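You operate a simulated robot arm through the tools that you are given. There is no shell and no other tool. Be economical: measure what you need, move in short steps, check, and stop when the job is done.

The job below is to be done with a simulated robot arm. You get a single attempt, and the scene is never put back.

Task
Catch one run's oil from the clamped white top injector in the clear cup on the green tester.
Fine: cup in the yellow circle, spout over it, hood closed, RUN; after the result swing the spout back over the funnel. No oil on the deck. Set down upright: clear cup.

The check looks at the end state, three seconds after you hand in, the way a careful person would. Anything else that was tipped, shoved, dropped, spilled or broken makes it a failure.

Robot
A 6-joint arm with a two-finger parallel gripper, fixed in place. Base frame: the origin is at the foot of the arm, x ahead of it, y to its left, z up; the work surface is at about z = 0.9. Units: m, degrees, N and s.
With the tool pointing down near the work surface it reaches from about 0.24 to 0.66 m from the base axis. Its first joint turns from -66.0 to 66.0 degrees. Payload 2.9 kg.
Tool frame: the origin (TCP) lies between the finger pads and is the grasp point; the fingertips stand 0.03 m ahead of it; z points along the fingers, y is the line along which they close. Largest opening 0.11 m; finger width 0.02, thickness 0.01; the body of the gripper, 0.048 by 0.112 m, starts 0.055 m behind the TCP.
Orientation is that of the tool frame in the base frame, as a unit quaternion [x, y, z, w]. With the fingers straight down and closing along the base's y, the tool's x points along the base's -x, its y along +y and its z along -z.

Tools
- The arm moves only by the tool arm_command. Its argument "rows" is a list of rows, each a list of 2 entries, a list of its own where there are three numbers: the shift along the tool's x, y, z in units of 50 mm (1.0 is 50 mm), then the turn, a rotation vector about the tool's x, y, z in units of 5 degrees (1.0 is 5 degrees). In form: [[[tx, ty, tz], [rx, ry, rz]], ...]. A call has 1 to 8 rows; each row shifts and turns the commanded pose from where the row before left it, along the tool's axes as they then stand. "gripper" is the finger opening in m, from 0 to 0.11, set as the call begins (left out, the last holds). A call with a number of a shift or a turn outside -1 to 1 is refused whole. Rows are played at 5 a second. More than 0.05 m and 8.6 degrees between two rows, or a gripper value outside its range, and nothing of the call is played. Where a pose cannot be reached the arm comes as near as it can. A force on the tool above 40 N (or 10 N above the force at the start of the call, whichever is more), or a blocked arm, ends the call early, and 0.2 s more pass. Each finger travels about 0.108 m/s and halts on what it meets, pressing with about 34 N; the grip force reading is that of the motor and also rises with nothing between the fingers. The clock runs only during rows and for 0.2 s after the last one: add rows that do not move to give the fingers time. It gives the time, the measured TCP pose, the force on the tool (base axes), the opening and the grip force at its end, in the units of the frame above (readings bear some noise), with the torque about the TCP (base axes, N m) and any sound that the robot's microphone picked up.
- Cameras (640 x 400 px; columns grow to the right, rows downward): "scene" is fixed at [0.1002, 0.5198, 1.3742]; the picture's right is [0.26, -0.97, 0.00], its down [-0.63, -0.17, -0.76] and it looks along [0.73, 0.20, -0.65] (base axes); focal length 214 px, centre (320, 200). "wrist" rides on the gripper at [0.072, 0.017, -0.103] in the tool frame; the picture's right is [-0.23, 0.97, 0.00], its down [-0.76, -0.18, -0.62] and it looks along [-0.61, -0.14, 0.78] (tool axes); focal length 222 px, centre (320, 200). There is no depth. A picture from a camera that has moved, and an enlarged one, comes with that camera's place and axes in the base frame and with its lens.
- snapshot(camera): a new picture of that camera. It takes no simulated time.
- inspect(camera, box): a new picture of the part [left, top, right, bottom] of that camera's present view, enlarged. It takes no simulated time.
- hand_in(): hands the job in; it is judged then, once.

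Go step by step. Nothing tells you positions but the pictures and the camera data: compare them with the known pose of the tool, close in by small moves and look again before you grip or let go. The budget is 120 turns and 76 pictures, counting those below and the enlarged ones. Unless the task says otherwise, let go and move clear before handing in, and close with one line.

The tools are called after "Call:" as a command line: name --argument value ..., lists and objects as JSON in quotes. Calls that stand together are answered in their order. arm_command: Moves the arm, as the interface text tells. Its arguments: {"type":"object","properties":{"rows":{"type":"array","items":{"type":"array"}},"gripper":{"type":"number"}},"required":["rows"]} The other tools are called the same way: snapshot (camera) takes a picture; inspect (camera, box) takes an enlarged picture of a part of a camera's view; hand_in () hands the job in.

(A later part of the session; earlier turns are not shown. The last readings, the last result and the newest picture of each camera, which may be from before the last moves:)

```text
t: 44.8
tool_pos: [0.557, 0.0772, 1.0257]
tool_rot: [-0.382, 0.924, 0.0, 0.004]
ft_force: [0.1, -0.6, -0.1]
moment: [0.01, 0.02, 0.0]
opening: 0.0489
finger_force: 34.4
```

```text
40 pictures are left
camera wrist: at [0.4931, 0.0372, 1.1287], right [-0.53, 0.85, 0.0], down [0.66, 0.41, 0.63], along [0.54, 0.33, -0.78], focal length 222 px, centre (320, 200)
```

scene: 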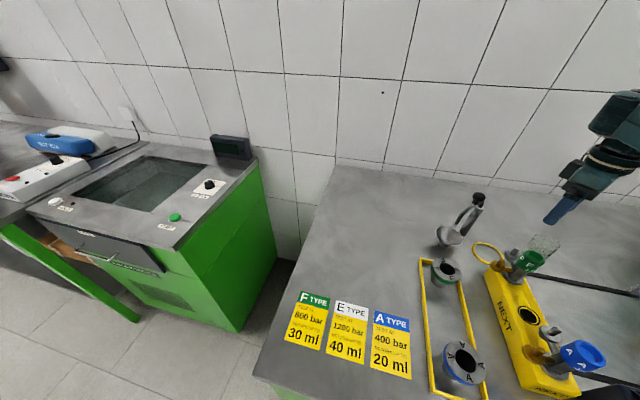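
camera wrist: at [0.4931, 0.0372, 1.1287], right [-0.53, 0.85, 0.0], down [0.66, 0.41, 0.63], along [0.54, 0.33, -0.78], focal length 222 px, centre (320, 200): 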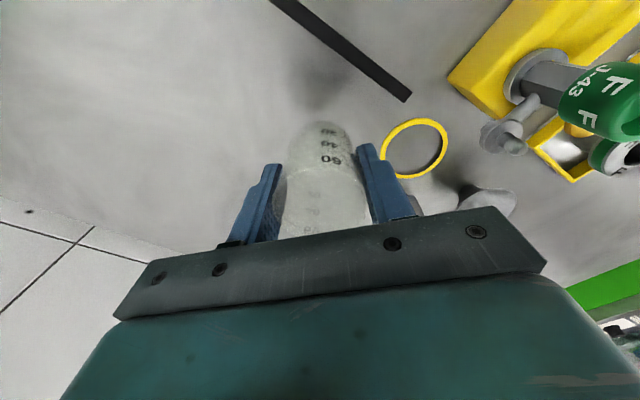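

The cup is held upright. I'll rotate 10° more for clearance to the rack injector, then carry it over the ring at about (0.535, 0.184).

Call:
arm_command --rows '[[[0, 0, 0], [0, 0, -1]], [[0, 0, 0], [0, 0, -1]], [[-0.5, 0.53, 0], [0, 0, 0]], [[-0.5, 0.53, 0], [0, 0, 0]], [[-0.5, 0.53, 0], [0, 0, 0]], [[0, 0, 0], [0, 0, 0]]]'

Call:
snapshot --camera "wrist"

Call:
inspect --camera "scene" --box '[430, 150, 610, 290]'

```text
t: 46.1
tool_pos: [0.5338, 0.1852, 1.0241]
tool_rot: [-0.46, 0.888, -0.001, 0.005]
ft_force: [0.5, 0.2, -0.9]
moment: [-0.03, 0.0, -0.01]
opening: 0.049
finger_force: 33.9
```

```text
39 pictures are left
camera wrist: at [0.4789, 0.1333, 1.1275], right [-0.66, 0.75, 0.0], down [0.58, 0.52, 0.63], along [0.47, 0.42, -0.78], focal length 222 px, centre (320, 200)
```

wrist: 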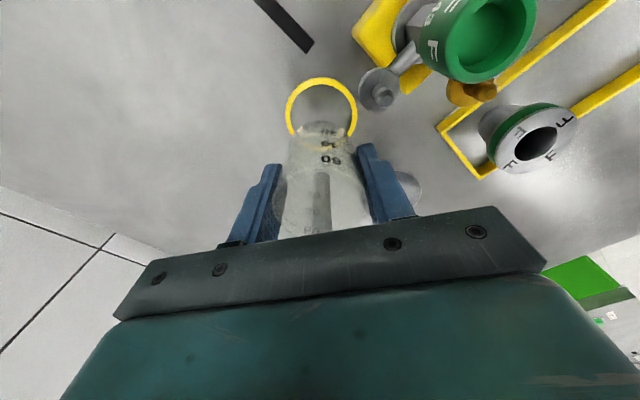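

```text
2.86 times, centred on (520, 220) of scene
camera zoom: at [0.1002, 0.5199, 1.3742], right [0.26, -0.97, 0.0], down [-0.63, -0.17, -0.76], along [0.73, 0.2, -0.65], focal length 613 px, centre (-251, 143)
```

zoom: 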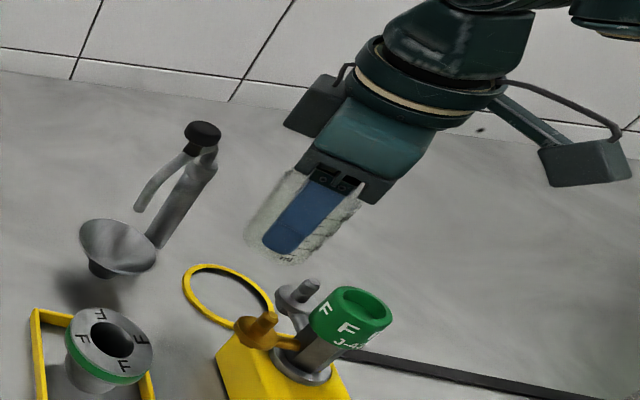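

Call:
arm_command --rows '[[[0, 0, 0.5], [0, 0, 0]], [[0, 0, 0.4], [0, 0, 0]], [[0, 0, 0], [0, 0, 0]]]'

Call:
inspect --camera "wrist" --box '[240, 60, 440, 220]'

Call:
inspect --camera "scene" --box '[460, 190, 570, 290]'

```text
t: 47.0
tool_pos: [0.5344, 0.1847, 0.9787]
tool_rot: [-0.46, 0.888, -0.001, 0.004]
ft_force: [0.2, 0.4, -0.2]
moment: [0.02, -0.01, 0.0]
opening: 0.0486
finger_force: 33.9
```

```text
2.50 times, centred on (340, 140) of wrist
camera zoom: at [0.4795, 0.133, 1.0828], right [-0.66, 0.75, 0.0], down [0.58, 0.52, 0.63], along [0.47, 0.42, -0.78], focal length 555 px, centre (270, 350)
```

zoom: 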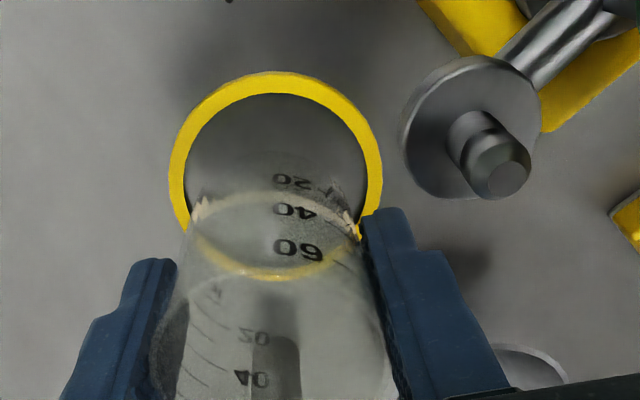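

```text
4.00 times, centred on (515, 240) of scene
camera zoom: at [0.1002, 0.5198, 1.3742], right [0.26, -0.97, 0.0], down [-0.63, -0.17, -0.76], along [0.73, 0.2, -0.65], focal length 858 px, centre (-460, 40)
```

zoom: 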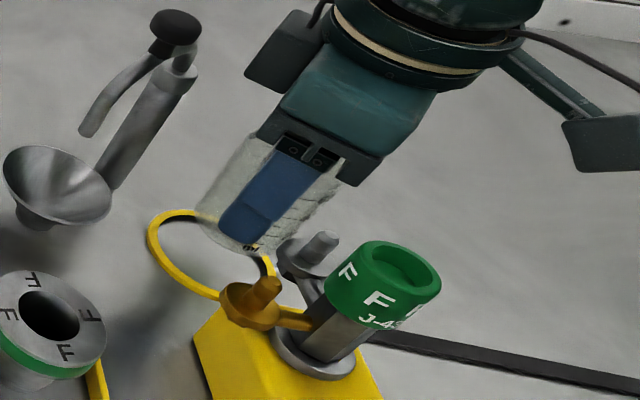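

Call:
arm_command --rows '[[[0.05, 0, 0.25], [0, 0, 0]], [[0, 0, 0.2], [0, 0, 0]], [[0, 0, 0.05], [0, 0, 0]], [[0, 0, 0], [0, 0, 0]]]'

Call:
arm_command --rows '[[[0, 0, 0.05], [0, 0, 0]], [[0, 0, 0], [0, 0, 0]]]'

```text
t: 48.0
tool_pos: [0.5342, 0.1813, 0.9548]
tool_rot: [-0.461, 0.888, -0.001, 0.004]
ft_force: [0.0, 0.1, -0.4]
moment: [0.0, -0.02, 0.01]
opening: 0.0487
finger_force: 33.9
```

```text
t: 48.5
tool_pos: [0.5341, 0.1826, 0.9523]
tool_rot: [-0.46, 0.888, -0.002, 0.004]
ft_force: [-0.1, -0.4, -1.2]
moment: [-0.06, -0.01, 0.01]
opening: 0.0489
finger_force: 34.2
```

Call:
arm_command --rows '[[[0, 0, 0.04], [0, 0, 0]], [[0, 0, 0], [0, 0, 0]]]'

Call:
inspect --camera "scene" --box '[460, 190, 570, 290]'

```text
t: 49.1
tool_pos: [0.5351, 0.1826, 0.9497]
tool_rot: [-0.46, 0.888, -0.001, 0.005]
ft_force: [-0.2, -0.5, 0.1]
moment: [-0.03, 0.01, 0.02]
opening: 0.049
finger_force: 34.2
```

```text
4.00 times, centred on (515, 240) of scene
camera zoom: at [0.1002, 0.5198, 1.3742], right [0.26, -0.97, 0.0], down [-0.63, -0.17, -0.76], along [0.73, 0.2, -0.65], focal length 858 px, centre (-460, 40)
```

zoom: 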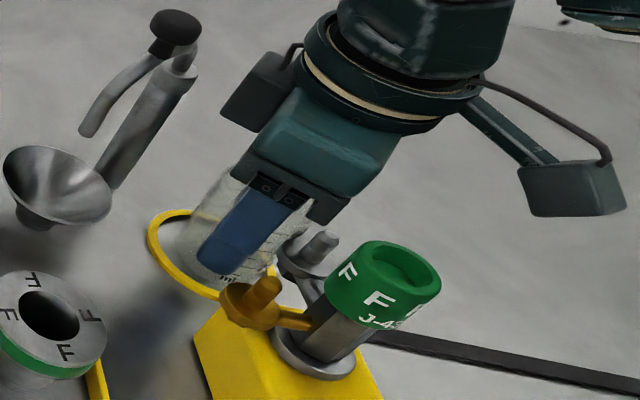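

The cup is at its original standing height within the ring; opening the fingers slightly and rising straight up.

Call:
arm_command --rows '[[[0, 0, 0], [0, 0, 0]], [[0, 0, 0], [0, 0, 0]], [[0, 0, 0], [0, 0, 0]]]' --gripper 0.062

Call:
inspect --camera "wrist" --box '[220, 60, 420, 220]'

```text
t: 50.0
tool_pos: [0.5364, 0.183, 0.9507]
tool_rot: [-0.46, 0.888, -0.001, 0.004]
ft_force: [0.0, -0.7, 0.5]
moment: [0.03, 0.02, -0.01]
opening: 0.0619
finger_force: 0.1
```

```text
2.50 times, centred on (320, 140) of wrist
camera zoom: at [0.4784, 0.1316, 1.0529], right [-0.66, 0.75, 0.0], down [0.58, 0.52, 0.63], along [0.47, 0.42, -0.78], focal length 555 px, centre (320, 350)
```

zoom: 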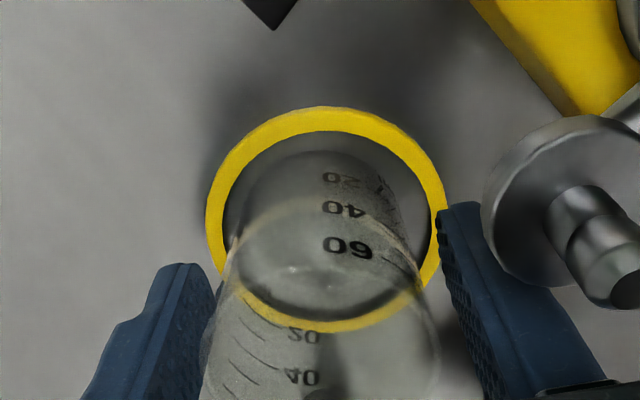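

The cup stands in the ring but about 4 mm off to the far side; I'll regrip and centre it.

Call:
arm_command --rows '[[[0, 0, 0], [0, 0, 0]], [[0, 0, 0], [0, 0, 0]], [[0, 0, -0.06], [0, 0, 0]], [[0.08, 0, 0], [0, 0, 0]], [[0, 0, 0], [0, 0, 0]], [[0, 0, 0.06], [0, 0, 0]], [[0, 0, 0], [0, 0, 0]]]' --gripper 0.035

Call:
arm_command --rows '[[[0, 0, 0], [0, 0, 0]], [[0, 0, 0], [0, 0, 0]], [[0, 0, 0], [0, 0, 0]]]' --gripper 0.062

Call:
inspect --camera "wrist" --box '[220, 60, 420, 220]'

```text
t: 51.5
tool_pos: [0.5317, 0.1787, 0.9503]
tool_rot: [-0.46, 0.888, 0.0, 0.004]
ft_force: [-0.7, -0.4, 0.5]
moment: [0.01, 0.02, 0.01]
opening: 0.0488
finger_force: 33.8
```

```text
t: 52.4
tool_pos: [0.5331, 0.1785, 0.9507]
tool_rot: [-0.461, 0.888, -0.001, 0.005]
ft_force: [0.1, -0.1, 0.2]
moment: [0.01, -0.01, 0.02]
opening: 0.0621
finger_force: 0.1
```

```text
2.50 times, centred on (320, 140) of wrist
camera zoom: at [0.4761, 0.1287, 1.0529], right [-0.66, 0.75, 0.0], down [0.58, 0.52, 0.63], along [0.47, 0.42, -0.78], focal length 555 px, centre (320, 350)
```

zoom: 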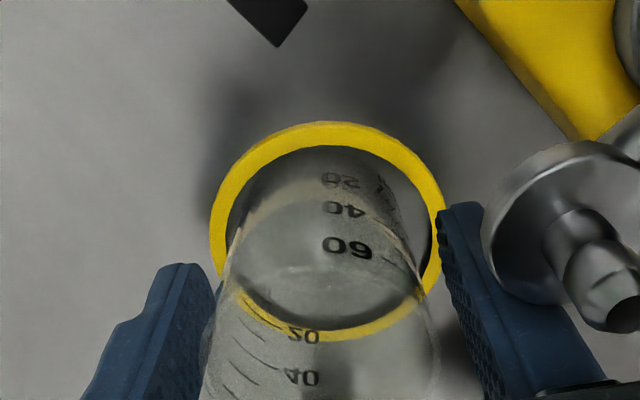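

Cup is centred in the ring. Rising clear.

Call:
arm_command --rows '[[[0, 0, -0.4], [0, 0, 0]], [[0, 0, -0.8], [0, 0, 0]], [[0, 0, -0.8], [0, 0, 0]], [[0, 0, -0.9], [0, 0, 0]], [[0, 0, -0.9], [0, 0, 0]], [[0, 0, -0.9], [0, 0, 0]]]'

Call:
snapshot --camera "wrist"

```text
t: 53.8
tool_pos: [0.5321, 0.1783, 1.1846]
tool_rot: [-0.461, 0.888, -0.001, 0.004]
ft_force: [-0.3, -0.6, -0.2]
moment: [-0.01, 0.02, -0.03]
opening: 0.062
finger_force: 0.1
```

```text
32 pictures are left
camera wrist: at [0.475, 0.1282, 1.2884], right [-0.67, 0.75, 0.0], down [0.58, 0.52, 0.63], along [0.47, 0.42, -0.78], focal length 222 px, centre (320, 200)
```

wrist: 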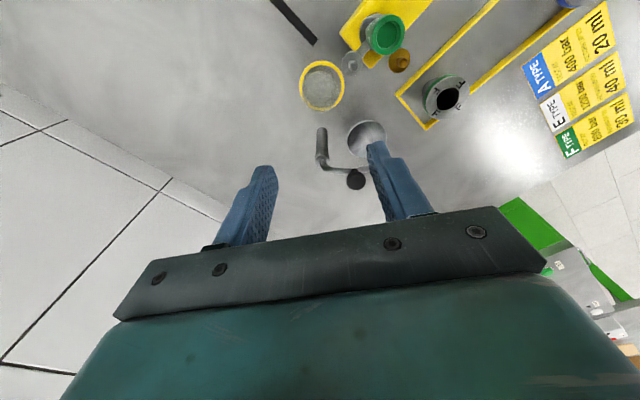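

Call:
inspect --camera "wrist" --box '[270, 50, 420, 200]'

```text
2.67 times, centred on (345, 125) of wrist
camera zoom: at [0.475, 0.1282, 1.2884], right [-0.67, 0.75, 0.0], down [0.58, 0.52, 0.63], along [0.47, 0.42, -0.78], focal length 592 px, centre (253, 400)
```

zoom: 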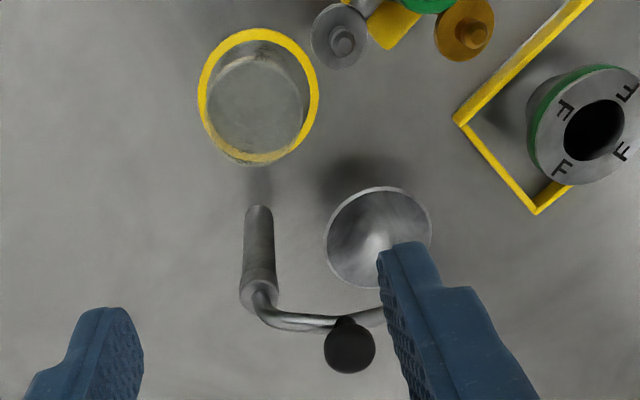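

Spout geometry: post (0.587, 0.232), knob (0.560, 0.263, 1.058), cup at (0.532, 0.181). I'll yaw to 0 and go above the knob to cage it.

Call:
arm_command --rows '[[[0, 0, 0], [0, 0, 1]], [[0, 0, 0], [0, 0, 1]], [[0, 0, 0], [0, 0, 1]], [[0, 0, 0], [0, 0, 1]], [[0, 0, 0], [0, 0, 1]], [[0, 0, 0], [0, 0, 1]], [[0, 0, 0], [0, 0, 1]], [[0, 0, 0], [0, 0, 1]]]' --gripper 0.05

Call:
arm_command --rows '[[[0, 0, 0], [0, 0, 1]], [[0, 0, 0], [0, 0, 1]], [[0, 0, 0], [0, 0, 1]], [[-0.28, 0.85, 0], [0, 0, 0]], [[-0.28, 0.85, 0], [0, 0, 0]], [[0, 0, 0.6], [0, 0, 0]], [[0, 0, 0], [0, 0, 0]]]'

Call:
snapshot --camera "wrist"

```text
t: 55.5
tool_pos: [0.5291, 0.1778, 1.1844]
tool_rot: [-0.128, 0.992, 0.001, 0.004]
ft_force: [0.1, -0.2, -0.3]
moment: [-0.02, 0.0, 0.03]
opening: 0.0498
finger_force: 0.1
```

```text
t: 57.1
tool_pos: [0.5469, 0.2578, 1.1488]
tool_rot: [0.001, 1.0, 0.002, 0.004]
ft_force: [0.6, -0.1, -0.2]
moment: [0.01, 0.03, -0.02]
opening: 0.0498
finger_force: 0.1
out of reach, approached as far as the arm can: row 5
```

```text
30 pictures are left
camera wrist: at [0.4737, 0.2746, 1.2512], right [0.23, 0.97, 0.01], down [0.76, -0.18, 0.63], along [0.61, -0.14, -0.78], focal length 222 px, centre (320, 200)
```

wrist: 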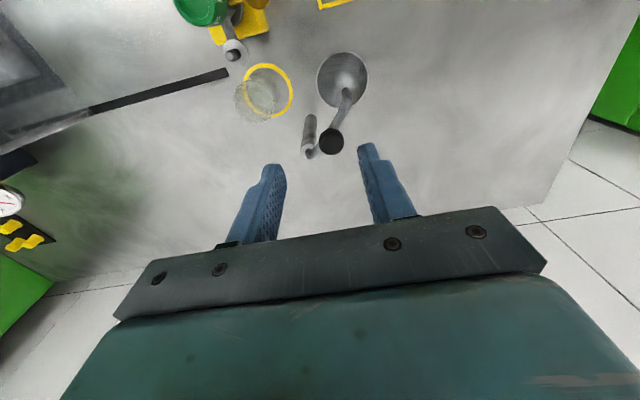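

Call:
arm_command --rows '[[[0, 0, 0.6], [0, 0, 0]], [[-0.24, 0.12, 0.4], [0, 0, 0]], [[0, 0, 0.2], [0, 0, 0]], [[0, 0, 0], [0, 0, 0]]]'

Call:
snapshot --camera "wrist"

Call:
inspect --camera "scene" --box '[400, 150, 560, 270]'

```text
t: 58.1
tool_pos: [0.558, 0.2652, 1.0883]
tool_rot: [0.002, 1.0, 0.001, 0.004]
ft_force: [0.2, 0.0, -0.3]
moment: [-0.04, -0.03, 0.0]
opening: 0.05
finger_force: 0.1
```

```text
29 pictures are left
camera wrist: at [0.4858, 0.2803, 1.1912], right [0.23, 0.97, 0.01], down [0.76, -0.18, 0.63], along [0.61, -0.14, -0.78], focal length 222 px, centre (320, 200)
```

wrist: 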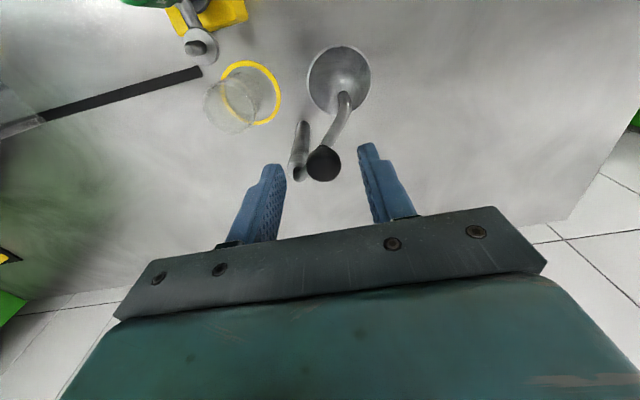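

```text
3.33 times, centred on (480, 210) of scene
camera zoom: at [0.1002, 0.5198, 1.3742], right [0.26, -0.97, 0.0], down [-0.63, -0.17, -0.76], along [0.73, 0.2, -0.65], focal length 715 px, centre (-213, 167)
```

zoom: 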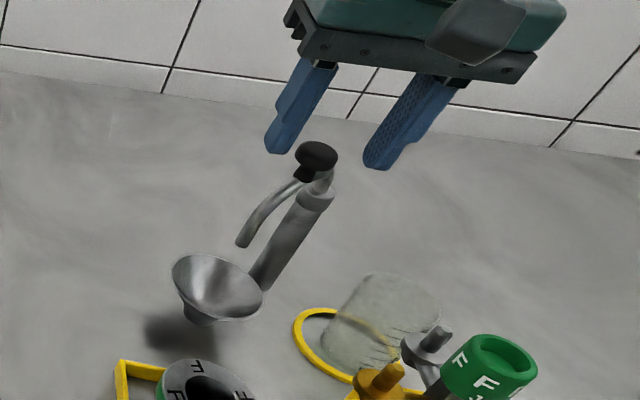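

Let me check the cup's position in the ring from the scene camera before swinging.

Call:
inspect --camera "scene" --box '[465, 220, 525, 275]'

Call:
inspect --camera "wrist" --box '[190, 40, 390, 200]'

```text
7.27 times, centred on (495, 248) of scene
camera zoom: at [0.1002, 0.5198, 1.3742], right [0.26, -0.97, 0.0], down [-0.63, -0.17, -0.76], along [0.73, 0.2, -0.65], focal length 1560 px, centre (-953, -146)
```

zoom: 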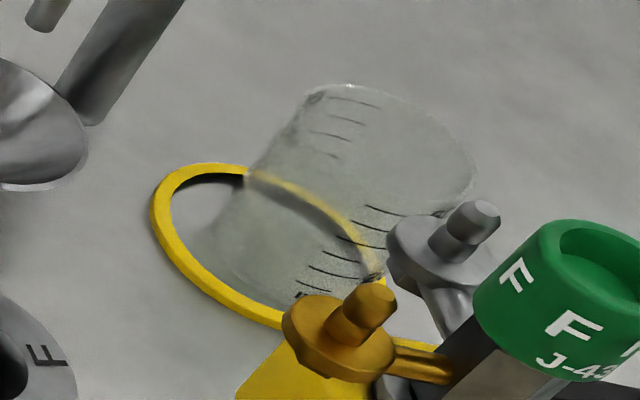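

```text
2.50 times, centred on (290, 120) of wrist
camera zoom: at [0.4858, 0.2803, 1.1912], right [0.23, 0.97, 0.01], down [0.76, -0.18, 0.63], along [0.61, -0.14, -0.78], focal length 555 px, centre (395, 400)
```

zoom: 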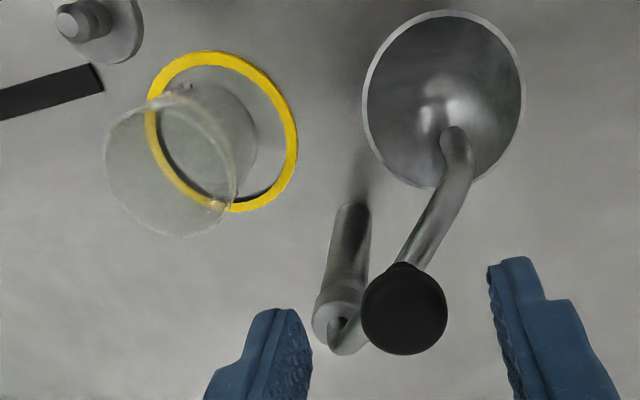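

The cup is within about 3 mm of the ring's centre. Now I lower to the spout knob and cage it.

Call:
arm_command --rows '[[[-0.04, 0, 0.15], [0, 0, 0]], [[0, 0, 0.15], [0, 0, 0]], [[0, 0, 0], [0, 0, 0]]]'

Call:
arm_command --rows '[[[0, 0, 0], [0, 0, 0]], [[0, 0, 0], [0, 0, 0]]]' --gripper 0.029

Call:
inspect --camera "wrist" --box '[190, 40, 430, 230]'

```text
t: 59.0
tool_pos: [0.5601, 0.264, 1.0742]
tool_rot: [0.001, 1.0, 0.001, 0.004]
ft_force: [0.0, 0.7, 0.3]
moment: [0.0, 0.03, -0.01]
opening: 0.05
finger_force: 0.0
```

```text
t: 59.5
tool_pos: [0.5596, 0.2639, 1.0746]
tool_rot: [0.002, 1.0, 0.002, 0.005]
ft_force: [0.9, 0.1, 0.2]
moment: [0.0, -0.03, 0.0]
opening: 0.0292
finger_force: 0.0
```

```text
2.11 times, centred on (310, 135) of wrist
camera zoom: at [0.4879, 0.2803, 1.1768], right [0.23, 0.97, 0.0], down [0.76, -0.18, 0.63], along [0.61, -0.14, -0.78], focal length 468 px, centre (341, 337)
```

zoom: 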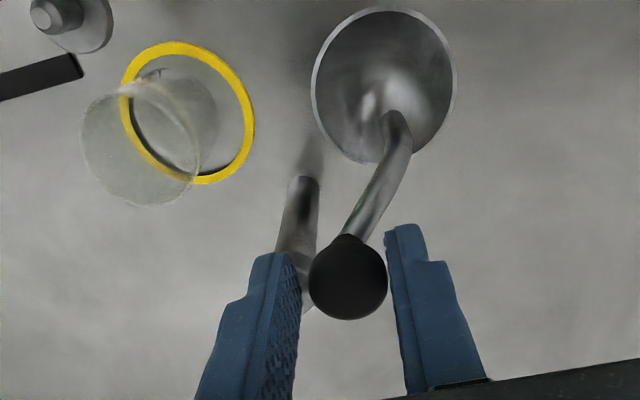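

Call:
arm_command --rows '[[[0.12, -0.124, 0], [0, 0, 0]], [[0.084, -0.132, 0], [0, 0, 0]], [[0.062, -0.16, 0], [0, 0, 0]], [[0.026, -0.154, 0], [0, 0, 0]]]'

Call:
inspect --camera "wrist" --box '[190, 40, 430, 230]'

```text
t: 60.5
tool_pos: [0.5453, 0.2345, 1.0739]
tool_rot: [0.001, 1.0, 0.001, 0.004]
ft_force: [-1.1, 1.0, 0.6]
moment: [0.01, -0.01, 0.02]
opening: 0.029
finger_force: 0.1
```

```text
2.11 times, centred on (310, 135) of wrist
camera zoom: at [0.4732, 0.2512, 1.1765], right [0.23, 0.97, 0.0], down [0.76, -0.18, 0.63], along [0.61, -0.14, -0.78], focal length 468 px, centre (341, 337)
```

zoom: 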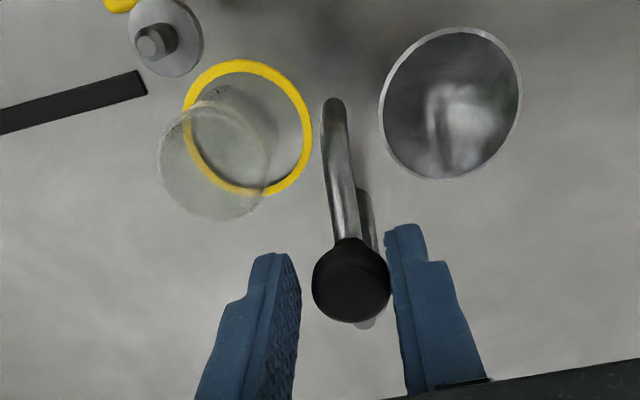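

The spout swings freely. Continuing the arc.

Call:
arm_command --rows '[[[-0.006, -0.172, 0], [0, 0, 0]], [[-0.036, -0.152, 0], [0, 0, 0]], [[-0.074, -0.156, 0], [0, 0, 0]], [[0, 0, 0], [0, 0, 0]]]'

Call:
inspect --camera "wrist" --box '[190, 40, 430, 230]'

Call:
inspect --camera "scene" --box '[430, 170, 560, 280]'

```text
t: 61.5
tool_pos: [0.5525, 0.211, 1.0734]
tool_rot: [0.002, 1.0, 0.002, 0.005]
ft_force: [1.4, -0.3, 1.2]
moment: [0.01, 0.02, 0.01]
opening: 0.0291
finger_force: 0.0
```

```text
2.11 times, centred on (310, 135) of wrist
camera zoom: at [0.479, 0.227, 1.1767], right [0.23, 0.97, 0.01], down [0.76, -0.18, 0.63], along [0.61, -0.14, -0.78], focal length 468 px, centre (341, 337)
```

zoom: 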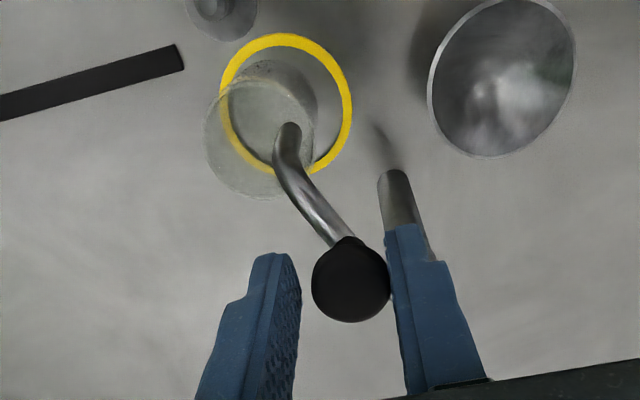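

```text
3.64 times, centred on (495, 225) of scene
camera zoom: at [0.1002, 0.5198, 1.3742], right [0.26, -0.97, 0.0], down [-0.63, -0.17, -0.76], along [0.73, 0.2, -0.65], focal length 780 px, centre (-316, 109)
```

zoom: 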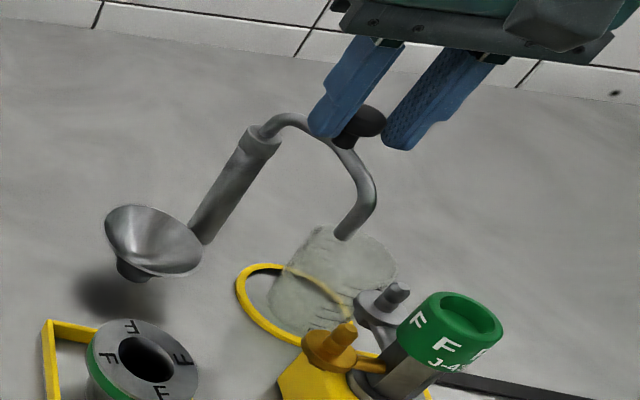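

Call:
arm_command --rows '[[[-0.09, -0.12, 0], [0, 0, 0]], [[0, 0, 0], [0, 0, 0]]]'

Call:
inspect --camera "wrist" --box '[190, 40, 430, 230]'

Call:
inspect --camera "scene" --box '[450, 190, 550, 280]'

```text
t: 62.1
tool_pos: [0.5563, 0.2052, 1.0725]
tool_rot: [0.002, 1.0, 0.002, 0.004]
ft_force: [0.4, 0.4, -0.2]
moment: [0.01, 0.03, 0.03]
opening: 0.0291
finger_force: 0.0
```

```text
2.11 times, centred on (310, 135) of wrist
camera zoom: at [0.4837, 0.2214, 1.1763], right [0.23, 0.97, 0.0], down [0.76, -0.18, 0.63], along [0.61, -0.14, -0.78], focal length 468 px, centre (341, 337)
```

zoom: 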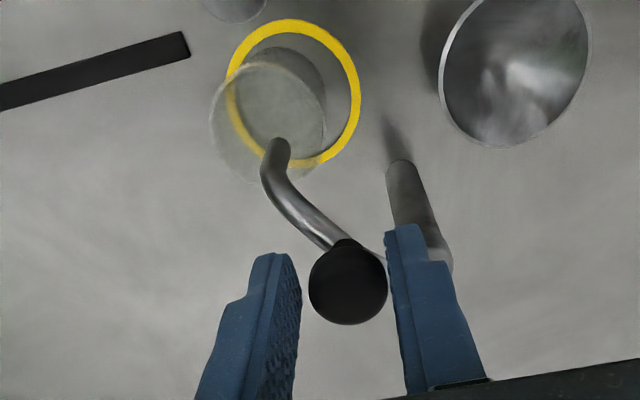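

```text
4.44 times, centred on (500, 235) of scene
camera zoom: at [0.1002, 0.5198, 1.3742], right [0.26, -0.97, 0.0], down [-0.63, -0.17, -0.76], along [0.73, 0.2, -0.65], focal length 953 px, centre (-480, 44)
```

zoom: 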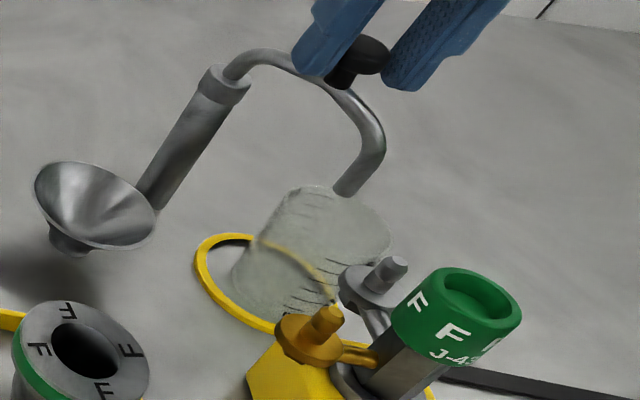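

The spout tip is now over the cup's centre (about 0.534, 0.185). Rising clear and heading for RUN.

Call:
arm_command --rows '[[[0, -0.04, 0], [0, 0, 0]], [[0, 0, -0.3], [0, 0, 0]], [[0, 0, -0.8], [0, 0, 0]], [[0.4, -0.6, -0.6], [0, 0, 0]], [[0.7, -0.7, 0], [0, 0, 0]], [[0.7, -0.7, 0], [0, 0, 0]], [[0.7, -0.7, 0], [0, 0, 0]], [[0.7, -0.7, 0], [0, 0, 0]]]'

Call:
inspect --camera "scene" --box '[450, 190, 550, 280]'

Call:
snapshot --camera "wrist"

```text
t: 64.0
tool_pos: [0.3954, 0.034, 1.1578]
tool_rot: [0.002, 1.0, 0.002, 0.004]
ft_force: [-1.0, -0.2, 0.5]
moment: [-0.01, 0.02, -0.04]
opening: 0.0291
finger_force: 0.1
```

```text
4.44 times, centred on (500, 235) of scene
camera zoom: at [0.1002, 0.5198, 1.3742], right [0.26, -0.97, 0.0], down [-0.63, -0.17, -0.76], along [0.73, 0.2, -0.65], focal length 953 px, centre (-480, 44)
```

zoom: 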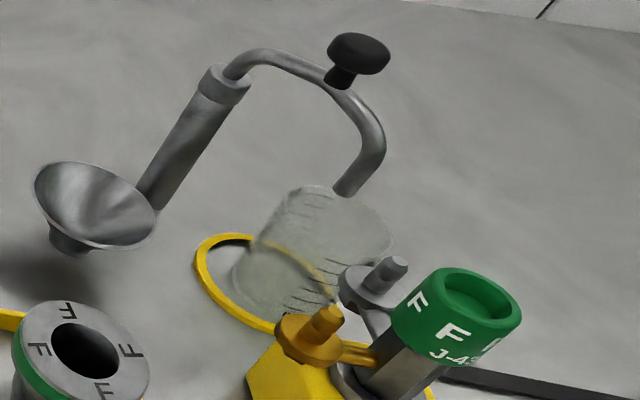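

```text
18 pictures are left
camera wrist: at [0.3222, 0.0491, 1.2604], right [0.23, 0.97, 0.01], down [0.76, -0.18, 0.63], along [0.61, -0.14, -0.78], focal length 222 px, centre (320, 200)
```

wrist: 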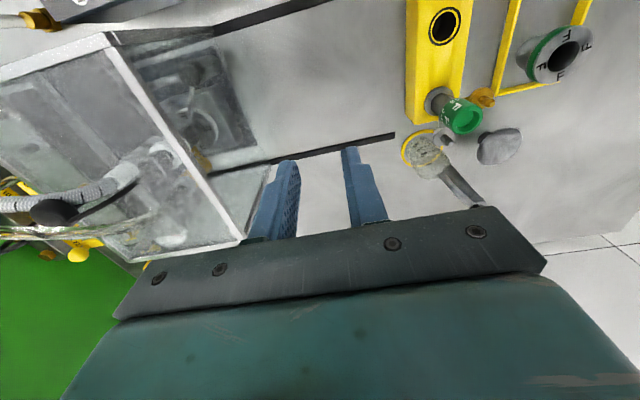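

Next, yaw +90° so that with the fingers apart the inner finger can reach the RUN button at about (0.220, -0.009, 0.985).

Call:
arm_command --rows '[[[0, 0, -0.4], [0, 0, 1]], [[0, 0, 0], [0, 0, 1]], [[0, 0, 0], [0, 0, 1]], [[0, 0, 0], [0, 0, 1]], [[0, 0, 0], [0, 0, 1]], [[0, 0, 0], [0, 0, 1]], [[0, 0, 0], [0, 0, 1]], [[0, 0, 0], [0, 0, 1]]]' --gripper 0.09

Call:
arm_command --rows '[[[0, 0, 0], [0, 0, 1]], [[0, 0, 0], [0, 0, 1]], [[0, 0, 0], [0, 0, 1]], [[0, 0, 0], [0, 0, 1]], [[0, 0, 0], [0, 0, 1]], [[0, 0, 0], [0, 0, 1]], [[0, 0, 0], [0, 0, 1]], [[0, 0, 0], [0, 0, 1]]]'

Call:
arm_command --rows '[[[0, 0, 0], [0, 0, 1]], [[0, 0, 0], [0, 0, 0.95]], [[-0.4, -0.85, 0], [0, 0, 0]], [[-0.45, -0.85, 0], [0, 0, 0]], [[0, -0.7, 0], [0, 0, 0]], [[0, 0, 0], [0, 0, 0]]]'

Call:
snapshot --camera "wrist"

```text
t: 65.8
tool_pos: [0.3933, 0.0344, 1.1766]
tool_rot: [0.345, 0.939, 0.002, 0.005]
ft_force: [-0.8, -0.1, 0.0]
moment: [0.0, 0.0, -0.01]
opening: 0.0901
finger_force: 0.0
```

```text
t: 67.5
tool_pos: [0.3948, 0.0328, 1.1768]
tool_rot: [0.645, 0.764, 0.003, 0.002]
ft_force: [0.3, 0.3, -0.3]
moment: [0.0, 0.02, 0.0]
opening: 0.09
finger_force: 0.1
```

```text
t: 69.0
tool_pos: [0.2739, -0.0092, 1.1747]
tool_rot: [0.707, 0.707, 0.005, 0.002]
ft_force: [-0.2, -0.7, 0.1]
moment: [0.01, 0.0, 0.01]
opening: 0.09
finger_force: 0.1
```

```text
17 pictures are left
camera wrist: at [0.2907, 0.0625, 1.2794], right [0.97, -0.23, 0.01], down [-0.18, -0.76, 0.62], along [-0.13, -0.6, -0.79], focal length 222 px, centre (320, 200)
```

wrist: 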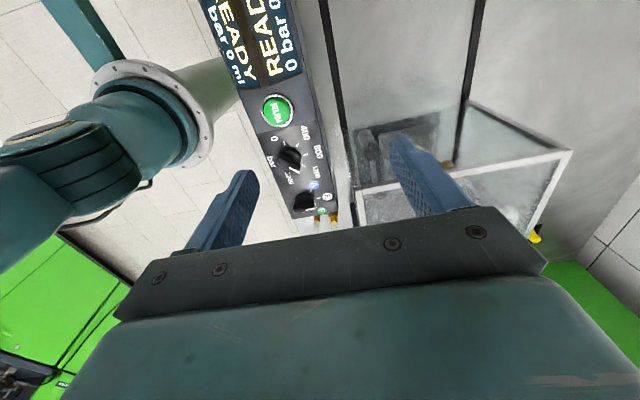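

Call:
arm_command --rows '[[[0, 0, 0.8], [0, 0, 0]], [[0, 0, 0.8], [0, 0, 0]], [[0, 0, 0.8], [0, 0, 0]], [[0, 0, 0.4], [0, 0, 0]], [[0, 0, 0], [0, 0, 0]]]'

Call:
inspect --camera "wrist" --box '[170, 20, 370, 250]'

```text
t: 70.2
tool_pos: [0.2751, -0.0089, 1.0354]
tool_rot: [0.707, 0.707, 0.004, 0.002]
ft_force: [0.5, -0.4, 0.8]
moment: [-0.01, 0.02, 0.02]
opening: 0.0899
finger_force: 0.0
```

```text
1.74 times, centred on (270, 135) of wrist
camera zoom: at [0.2918, 0.0629, 1.1389], right [0.97, -0.23, 0.01], down [-0.18, -0.76, 0.62], along [-0.13, -0.6, -0.79], focal length 386 px, centre (407, 313)
```

zoom: 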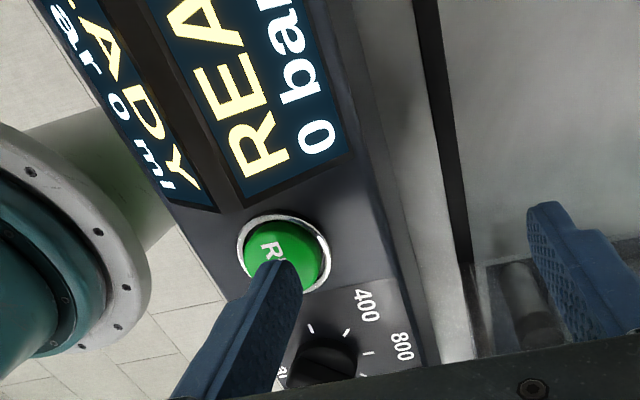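

Fingertip is over RUN; pressing gently.

Call:
arm_command --rows '[[[0, 0, 0.15], [0, 0, 0]], [[0, 0, 0.1], [0, 0, 0]], [[0, 0, 0.1], [0, 0, 0]], [[0, 0, 0.08], [0, 0, 0]], [[0, 0, 0.06], [0, 0, 0]]]'

```text
t: 71.2
tool_pos: [0.2768, -0.0097, 1.017]
tool_rot: [0.707, 0.707, 0.006, 0.004]
ft_force: [-4.7, 0.9, 27.6]
moment: [-0.01, 1.49, 0.0]
opening: 0.0925
finger_force: 2.7
heard: click
stopped in row 5: the force on the tool passed its limit at 50 N (the readings are from after the stop); the commanded pose is now the measured one
```

Click heard. I'll lift and read the display.

Call:
arm_command --rows '[[[0, 0, -0.4], [0, 0, 0]], [[0, 0, -0.6], [0, 0, 0]], [[0, 0, -0.8], [0, 0, 0]]]'

Call:
snapshot --camera "wrist"

```text
t: 72.0
tool_pos: [0.2753, -0.0099, 1.1048]
tool_rot: [0.706, 0.708, 0.005, 0.003]
ft_force: [-0.4, -0.6, 0.6]
moment: [0.03, -0.02, -0.01]
opening: 0.0899
finger_force: 0.1
```

```text
15 pictures are left
camera wrist: at [0.2919, 0.0621, 1.2093], right [0.97, -0.23, 0.01], down [-0.18, -0.76, 0.62], along [-0.13, -0.6, -0.79], focal length 222 px, centre (320, 200)
```

wrist: 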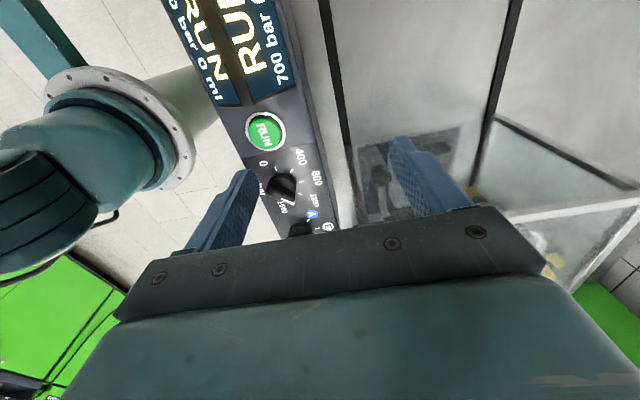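

It is running (700 bar, rising). I'll rise a bit to see the display and wait.

Call:
arm_command --rows '[[[0.6, 0, -0.7], [0, 0, 0]], [[0.6, 0, -0.7], [0, 0, 0]], [[0.3, 0.4, -0.4], [0, 0, 0]], [[0, 0, 0], [0, 0, 0]], [[0, 0, 0], [0, 0, 0]], [[0, 0, 0], [0, 0, 0]], [[0, 0, 0], [0, 0, 0]], [[0, 0, 0], [0, 0, 0]]]'

Call:
arm_command --rows '[[[0, 0, 0], [0, 0, 0]], [[0, 0, 0], [0, 0, 0]], [[0, 0, 0], [0, 0, 0]], [[0, 0, 0], [0, 0, 0]], [[0, 0, 0], [0, 0, 0]], [[0, 0, 0], [0, 0, 0]], [[0, 0, 0], [0, 0, 0]], [[0, 0, 0], [0, 0, 0]]]'

Call:
arm_command --rows '[[[0, 0, 0], [0, 0, 0]], [[0, 0, 0], [0, 0, 0]], [[0, 0, 0], [0, 0, 0]], [[0, 0, 0], [0, 0, 0]], [[0, 0, 0], [0, 0, 0]], [[0, 0, 0], [0, 0, 0]], [[0, 0, 0], [0, 0, 0]], [[0, 0, 0], [0, 0, 0]]]'

Call:
snapshot --camera "wrist"

```text
t: 73.8
tool_pos: [0.2948, 0.0661, 1.1956]
tool_rot: [0.706, 0.708, 0.005, 0.002]
ft_force: [0.8, 0.6, 0.3]
moment: [0.0, -0.03, 0.02]
opening: 0.09
finger_force: 0.1
```

```text
t: 75.6
tool_pos: [0.2944, 0.0649, 1.196]
tool_rot: [0.707, 0.708, 0.005, 0.003]
ft_force: [-0.6, 0.2, 0.0]
moment: [-0.01, -0.03, -0.03]
opening: 0.0898
finger_force: 0.0
```

```text
t: 77.4
tool_pos: [0.2951, 0.0654, 1.1958]
tool_rot: [0.706, 0.708, 0.005, 0.003]
ft_force: [-0.5, 0.2, -0.1]
moment: [0.02, -0.05, 0.0]
opening: 0.0901
finger_force: 0.1
```

```text
14 pictures are left
camera wrist: at [0.3105, 0.1377, 1.2998], right [0.97, -0.23, 0.01], down [-0.18, -0.76, 0.62], along [-0.13, -0.6, -0.79], focal length 222 px, centre (320, 200)
```

wrist: 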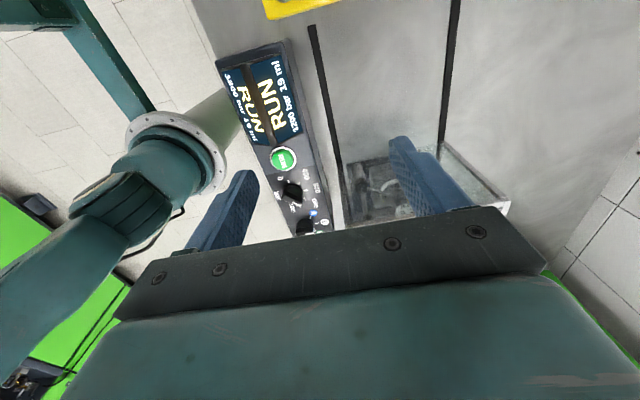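

1200 bar, 19 ml and running. I'll check the oil is landing in the cup while waiting.

Call:
inspect --camera "scene" --box '[450, 190, 550, 280]'

Call:
arm_command --rows '[[[0, 0, 0], [0, 0, 0]], [[0, 0, 0], [0, 0, 0]], [[0, 0, 0], [0, 0, 0]], [[0, 0, 0], [0, 0, 0]], [[0, 0, 0], [0, 0, 0]], [[0, 0, 0], [0, 0, 0]], [[0, 0, 0], [0, 0, 0]], [[0, 0, 0], [0, 0, 0]]]'

Call:
arm_command --rows '[[[0, 0, 0], [0, 0, 0]], [[0, 0, 0], [0, 0, 0]], [[0, 0, 0], [0, 0, 0]], [[0, 0, 0], [0, 0, 0]], [[0, 0, 0], [0, 0, 0]], [[0, 0, 0], [0, 0, 0]], [[0, 0, 0], [0, 0, 0]], [[0, 0, 0], [0, 0, 0]]]'

Call:
arm_command --rows '[[[0, 0, 0], [0, 0, 0]], [[0, 0, 0], [0, 0, 0]], [[0, 0, 0], [0, 0, 0]], [[0, 0, 0], [0, 0, 0]], [[0, 0, 0], [0, 0, 0]], [[0, 0, 0], [0, 0, 0]], [[0, 0, 0], [0, 0, 0]], [[0, 0, 0], [0, 0, 0]]]'

Call:
inspect --camera "wrist" --box '[200, 20, 350, 240]'

```text
4.44 times, centred on (500, 235) of scene
camera zoom: at [0.1002, 0.5198, 1.3742], right [0.26, -0.97, 0.0], down [-0.63, -0.17, -0.76], along [0.73, 0.2, -0.65], focal length 953 px, centre (-480, 44)
```

zoom: 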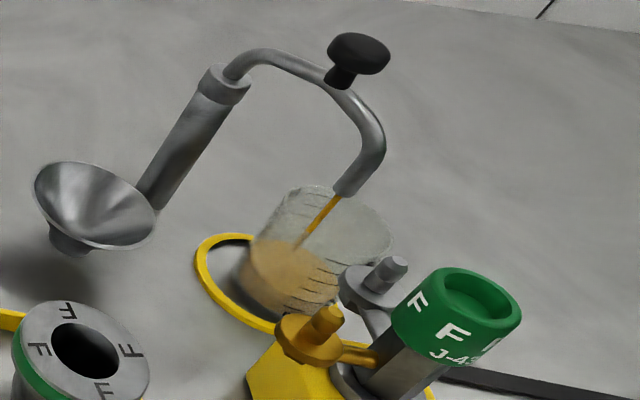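

```text
t: 79.2
tool_pos: [0.2932, 0.0662, 1.1954]
tool_rot: [0.706, 0.708, 0.004, 0.002]
ft_force: [-0.8, 0.3, 0.5]
moment: [0.02, 0.0, 0.0]
opening: 0.0901
finger_force: 0.0
```

```text
t: 81.0
tool_pos: [0.2943, 0.0664, 1.1951]
tool_rot: [0.706, 0.708, 0.005, 0.002]
ft_force: [0.0, 0.2, -0.5]
moment: [0.03, 0.02, 0.01]
opening: 0.0898
finger_force: 0.1
```

```text
t: 82.8
tool_pos: [0.294, 0.0645, 1.1951]
tool_rot: [0.706, 0.708, 0.006, 0.002]
ft_force: [0.1, 1.3, 0.0]
moment: [0.0, 0.02, 0.02]
opening: 0.0901
finger_force: 0.1
```

```text
1.82 times, centred on (275, 130) of wrist
camera zoom: at [0.3105, 0.1377, 1.2998], right [0.97, -0.23, 0.01], down [-0.18, -0.76, 0.62], along [-0.13, -0.6, -0.79], focal length 404 px, centre (402, 327)
```

zoom: 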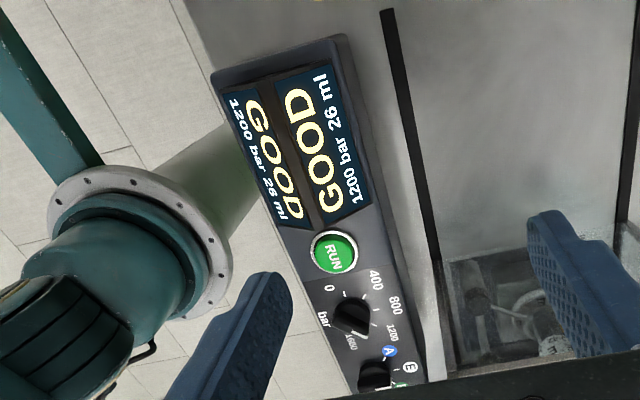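

Result: GOOD, 1200 bar, 26 ml. Now back to yaw 0 and over the spout knob (about 0.556, 0.207).

Call:
arm_command --rows '[[[0.3, 0.7, 0], [0, 0, -1]], [[0, 0, 0], [0, 0, -1]], [[0, 0, 0], [0, 0, -1]], [[0, 0, 0], [0, 0, -1]], [[0, 0, 0], [0, 0, -1]], [[0, 0, 0], [0, 0, -1]], [[0, 0, 0], [0, 0, -1]], [[0, 0, 0], [0, 0, -1]]]' --gripper 0.05

Call:
arm_command --rows '[[[0, 0, 0], [0, 0, -1]], [[0, 0, 0], [0, 0, -1]], [[0, 0, 0], [0, 0, -1]], [[0, 0, 0], [0, 0, -1]], [[0, 0, 0], [0, 0, -1]], [[0, 0, 0], [0, 0, -1]], [[0, 0, 0], [0, 0, -1]], [[0, 0, 0], [0, 0, -1]]]'

Call:
arm_command --rows '[[[0, 0, 0], [0, 0, -1]], [[0, 0, 0], [0, 0, -0.95]], [[-0.85, 0.45, 0], [0, 0, 0]], [[-0.85, 0.45, 0], [0, 0, 0]], [[-0.85, 0.45, 0.2], [0, 0, 0]], [[-0.85, 0.45, 0.3], [0, 0, 0]], [[-0.85, 0.45, 0.3], [0, 0, 0]], [[0, 0, 0], [0, 0, 0]]]'

```text
t: 84.6
tool_pos: [0.329, 0.0807, 1.1951]
tool_rot: [0.421, 0.907, 0.004, 0.004]
ft_force: [-0.2, -0.1, 0.6]
moment: [-0.03, 0.02, 0.01]
opening: 0.0504
finger_force: 0.0
```

```text
t: 86.4
tool_pos: [0.3294, 0.0813, 1.1963]
tool_rot: [0.087, 0.996, 0.001, 0.005]
ft_force: [0.9, 0.3, 0.3]
moment: [0.01, 0.02, 0.0]
opening: 0.0503
finger_force: 0.1
```

```text
refused: row 6 steps farther than a row can; nothing moved
```

Call:
arm_command --rows '[[[0, 0, 0], [0, 0, -1]], [[0, 0, 0], [0, 0, -1]], [[-0.757, 0.42, 0.25], [0, 0, 0]], [[-0.757, 0.42, 0.25], [0, 0, 0]], [[-0.757, 0.42, 0.25], [0, 0, 0]], [[-0.757, 0.42, 0.25], [0, 0, 0]], [[-0.757, 0.42, 0.25], [0, 0, 0]], [[-0.757, 0.42, 0.25], [0, 0, 0]]]'

Call:
snapshot --camera "wrist"

```text
t: 88.2
tool_pos: [0.5583, 0.2063, 1.1233]
tool_rot: [0.0, 1.0, 0.001, 0.005]
ft_force: [-0.1, 0.4, 0.2]
moment: [0.0, 0.01, 0.0]
opening: 0.0501
finger_force: 0.0
```

```text
11 pictures are left
camera wrist: at [0.4838, 0.2231, 1.2268], right [0.23, 0.97, 0.0], down [0.76, -0.18, 0.63], along [0.61, -0.14, -0.78], focal length 222 px, centre (320, 200)
```

wrist: 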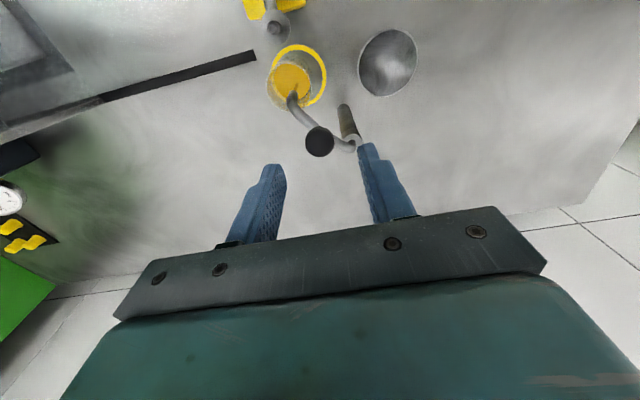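

The knob is right below. Lower, cage, and look.

Call:
arm_command --rows '[[[0, 0, 0.4], [0, 0, 0]], [[0, 0, 0.4], [0, 0, 0]], [[0, 0, 0.18], [0, 0, 0]], [[0, 0, 0], [0, 0, 0]]]'

Call:
arm_command --rows '[[[0, 0, 0], [0, 0, 0]], [[0, 0, 0], [0, 0, 0]]]' --gripper 0.029

Call:
inspect --camera "wrist" --box '[190, 40, 430, 230]'

```text
t: 89.2
tool_pos: [0.5581, 0.2082, 1.0757]
tool_rot: [-0.002, 1.0, 0.001, 0.006]
ft_force: [-0.4, -0.1, 0.3]
moment: [-0.02, 0.0, 0.02]
opening: 0.0502
finger_force: 0.0
```

```text
t: 89.8
tool_pos: [0.5581, 0.2083, 1.0766]
tool_rot: [0.0, 1.0, 0.002, 0.005]
ft_force: [-0.1, 0.8, -0.8]
moment: [0.0, 0.01, -0.02]
opening: 0.029
finger_force: 0.2
```

```text
2.11 times, centred on (310, 135) of wrist
camera zoom: at [0.4852, 0.2236, 1.178], right [0.23, 0.97, 0.01], down [0.75, -0.18, 0.63], along [0.62, -0.14, -0.78], focal length 468 px, centre (341, 337)
```

zoom: 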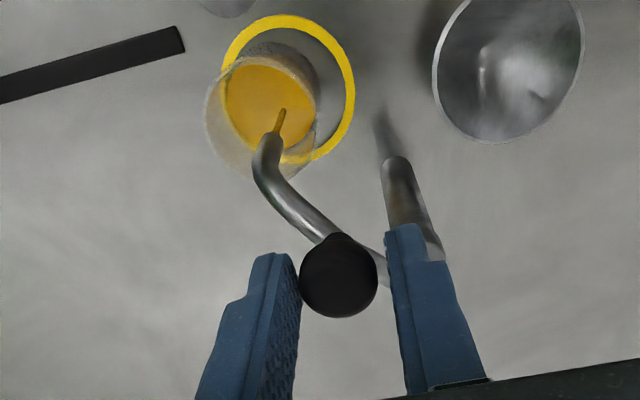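

A thin stream of oil is still coming from the spout, so I'll wait before swinging.

Call:
arm_command --rows '[[[0, 0, 0], [0, 0, 0]], [[0, 0, 0], [0, 0, 0]], [[0, 0, 0], [0, 0, 0]], [[0, 0, 0], [0, 0, 0]], [[0, 0, 0], [0, 0, 0]], [[0, 0, 0], [0, 0, 0]], [[0, 0, 0], [0, 0, 0]], [[0, 0, 0], [0, 0, 0]]]'

Call:
arm_command --rows '[[[0, 0, 0], [0, 0, 0]], [[0, 0, 0], [0, 0, 0]], [[0, 0, 0], [0, 0, 0]], [[0, 0, 0], [0, 0, 0]], [[0, 0, 0], [0, 0, 0]], [[0, 0, 0], [0, 0, 0]], [[0, 0, 0], [0, 0, 0]], [[0, 0, 0], [0, 0, 0]]]'

Call:
arm_command --rows '[[[0, 0, 0], [0, 0, 0]], [[0, 0, 0], [0, 0, 0]], [[0, 0, 0], [0, 0, 0]], [[0, 0, 0], [0, 0, 0]], [[0, 0, 0], [0, 0, 0]], [[0, 0, 0], [0, 0, 0]], [[0, 0, 0], [0, 0, 0]], [[0, 0, 0], [0, 0, 0]]]'

Call:
arm_command --rows '[[[0, 0, 0], [0, 0, 0]], [[0, 0, 0], [0, 0, 0]], [[0, 0, 0], [0, 0, 0]], [[0, 0, 0], [0, 0, 0]], [[0, 0, 0], [0, 0, 0]], [[0, 0, 0], [0, 0, 0]], [[0, 0, 0], [0, 0, 0]], [[0, 0, 0], [0, 0, 0]]]'

Call:
inspect --camera "wrist" --box '[190, 40, 430, 230]'

```text
t: 91.6
tool_pos: [0.5584, 0.2074, 1.0751]
tool_rot: [-0.001, 1.0, 0.002, 0.006]
ft_force: [-0.3, 0.9, -0.7]
moment: [0.0, -0.02, 0.01]
opening: 0.0289
finger_force: 0.1
```

```text
t: 93.4
tool_pos: [0.5573, 0.2083, 1.0754]
tool_rot: [-0.001, 1.0, 0.002, 0.005]
ft_force: [0.9, 0.5, 0.4]
moment: [0.0, -0.01, -0.02]
opening: 0.029
finger_force: 0.1
```

```text
t: 95.2
tool_pos: [0.5584, 0.2081, 1.0752]
tool_rot: [0.001, 1.0, 0.002, 0.006]
ft_force: [-0.6, 0.2, 0.7]
moment: [0.0, 0.01, 0.02]
opening: 0.0291
finger_force: 0.1
```

```text
t: 97.0
tool_pos: [0.558, 0.2074, 1.0749]
tool_rot: [0.0, 1.0, 0.001, 0.005]
ft_force: [-0.2, 0.6, -0.9]
moment: [0.0, 0.0, -0.05]
opening: 0.0292
finger_force: 0.1
```

```text
2.11 times, centred on (310, 135) of wrist
camera zoom: at [0.4852, 0.2236, 1.178], right [0.23, 0.97, 0.01], down [0.75, -0.18, 0.63], along [0.62, -0.14, -0.78], focal length 468 px, centre (341, 337)
```

zoom: 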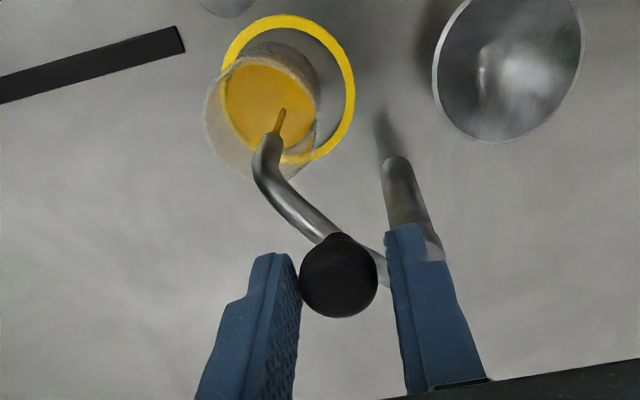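

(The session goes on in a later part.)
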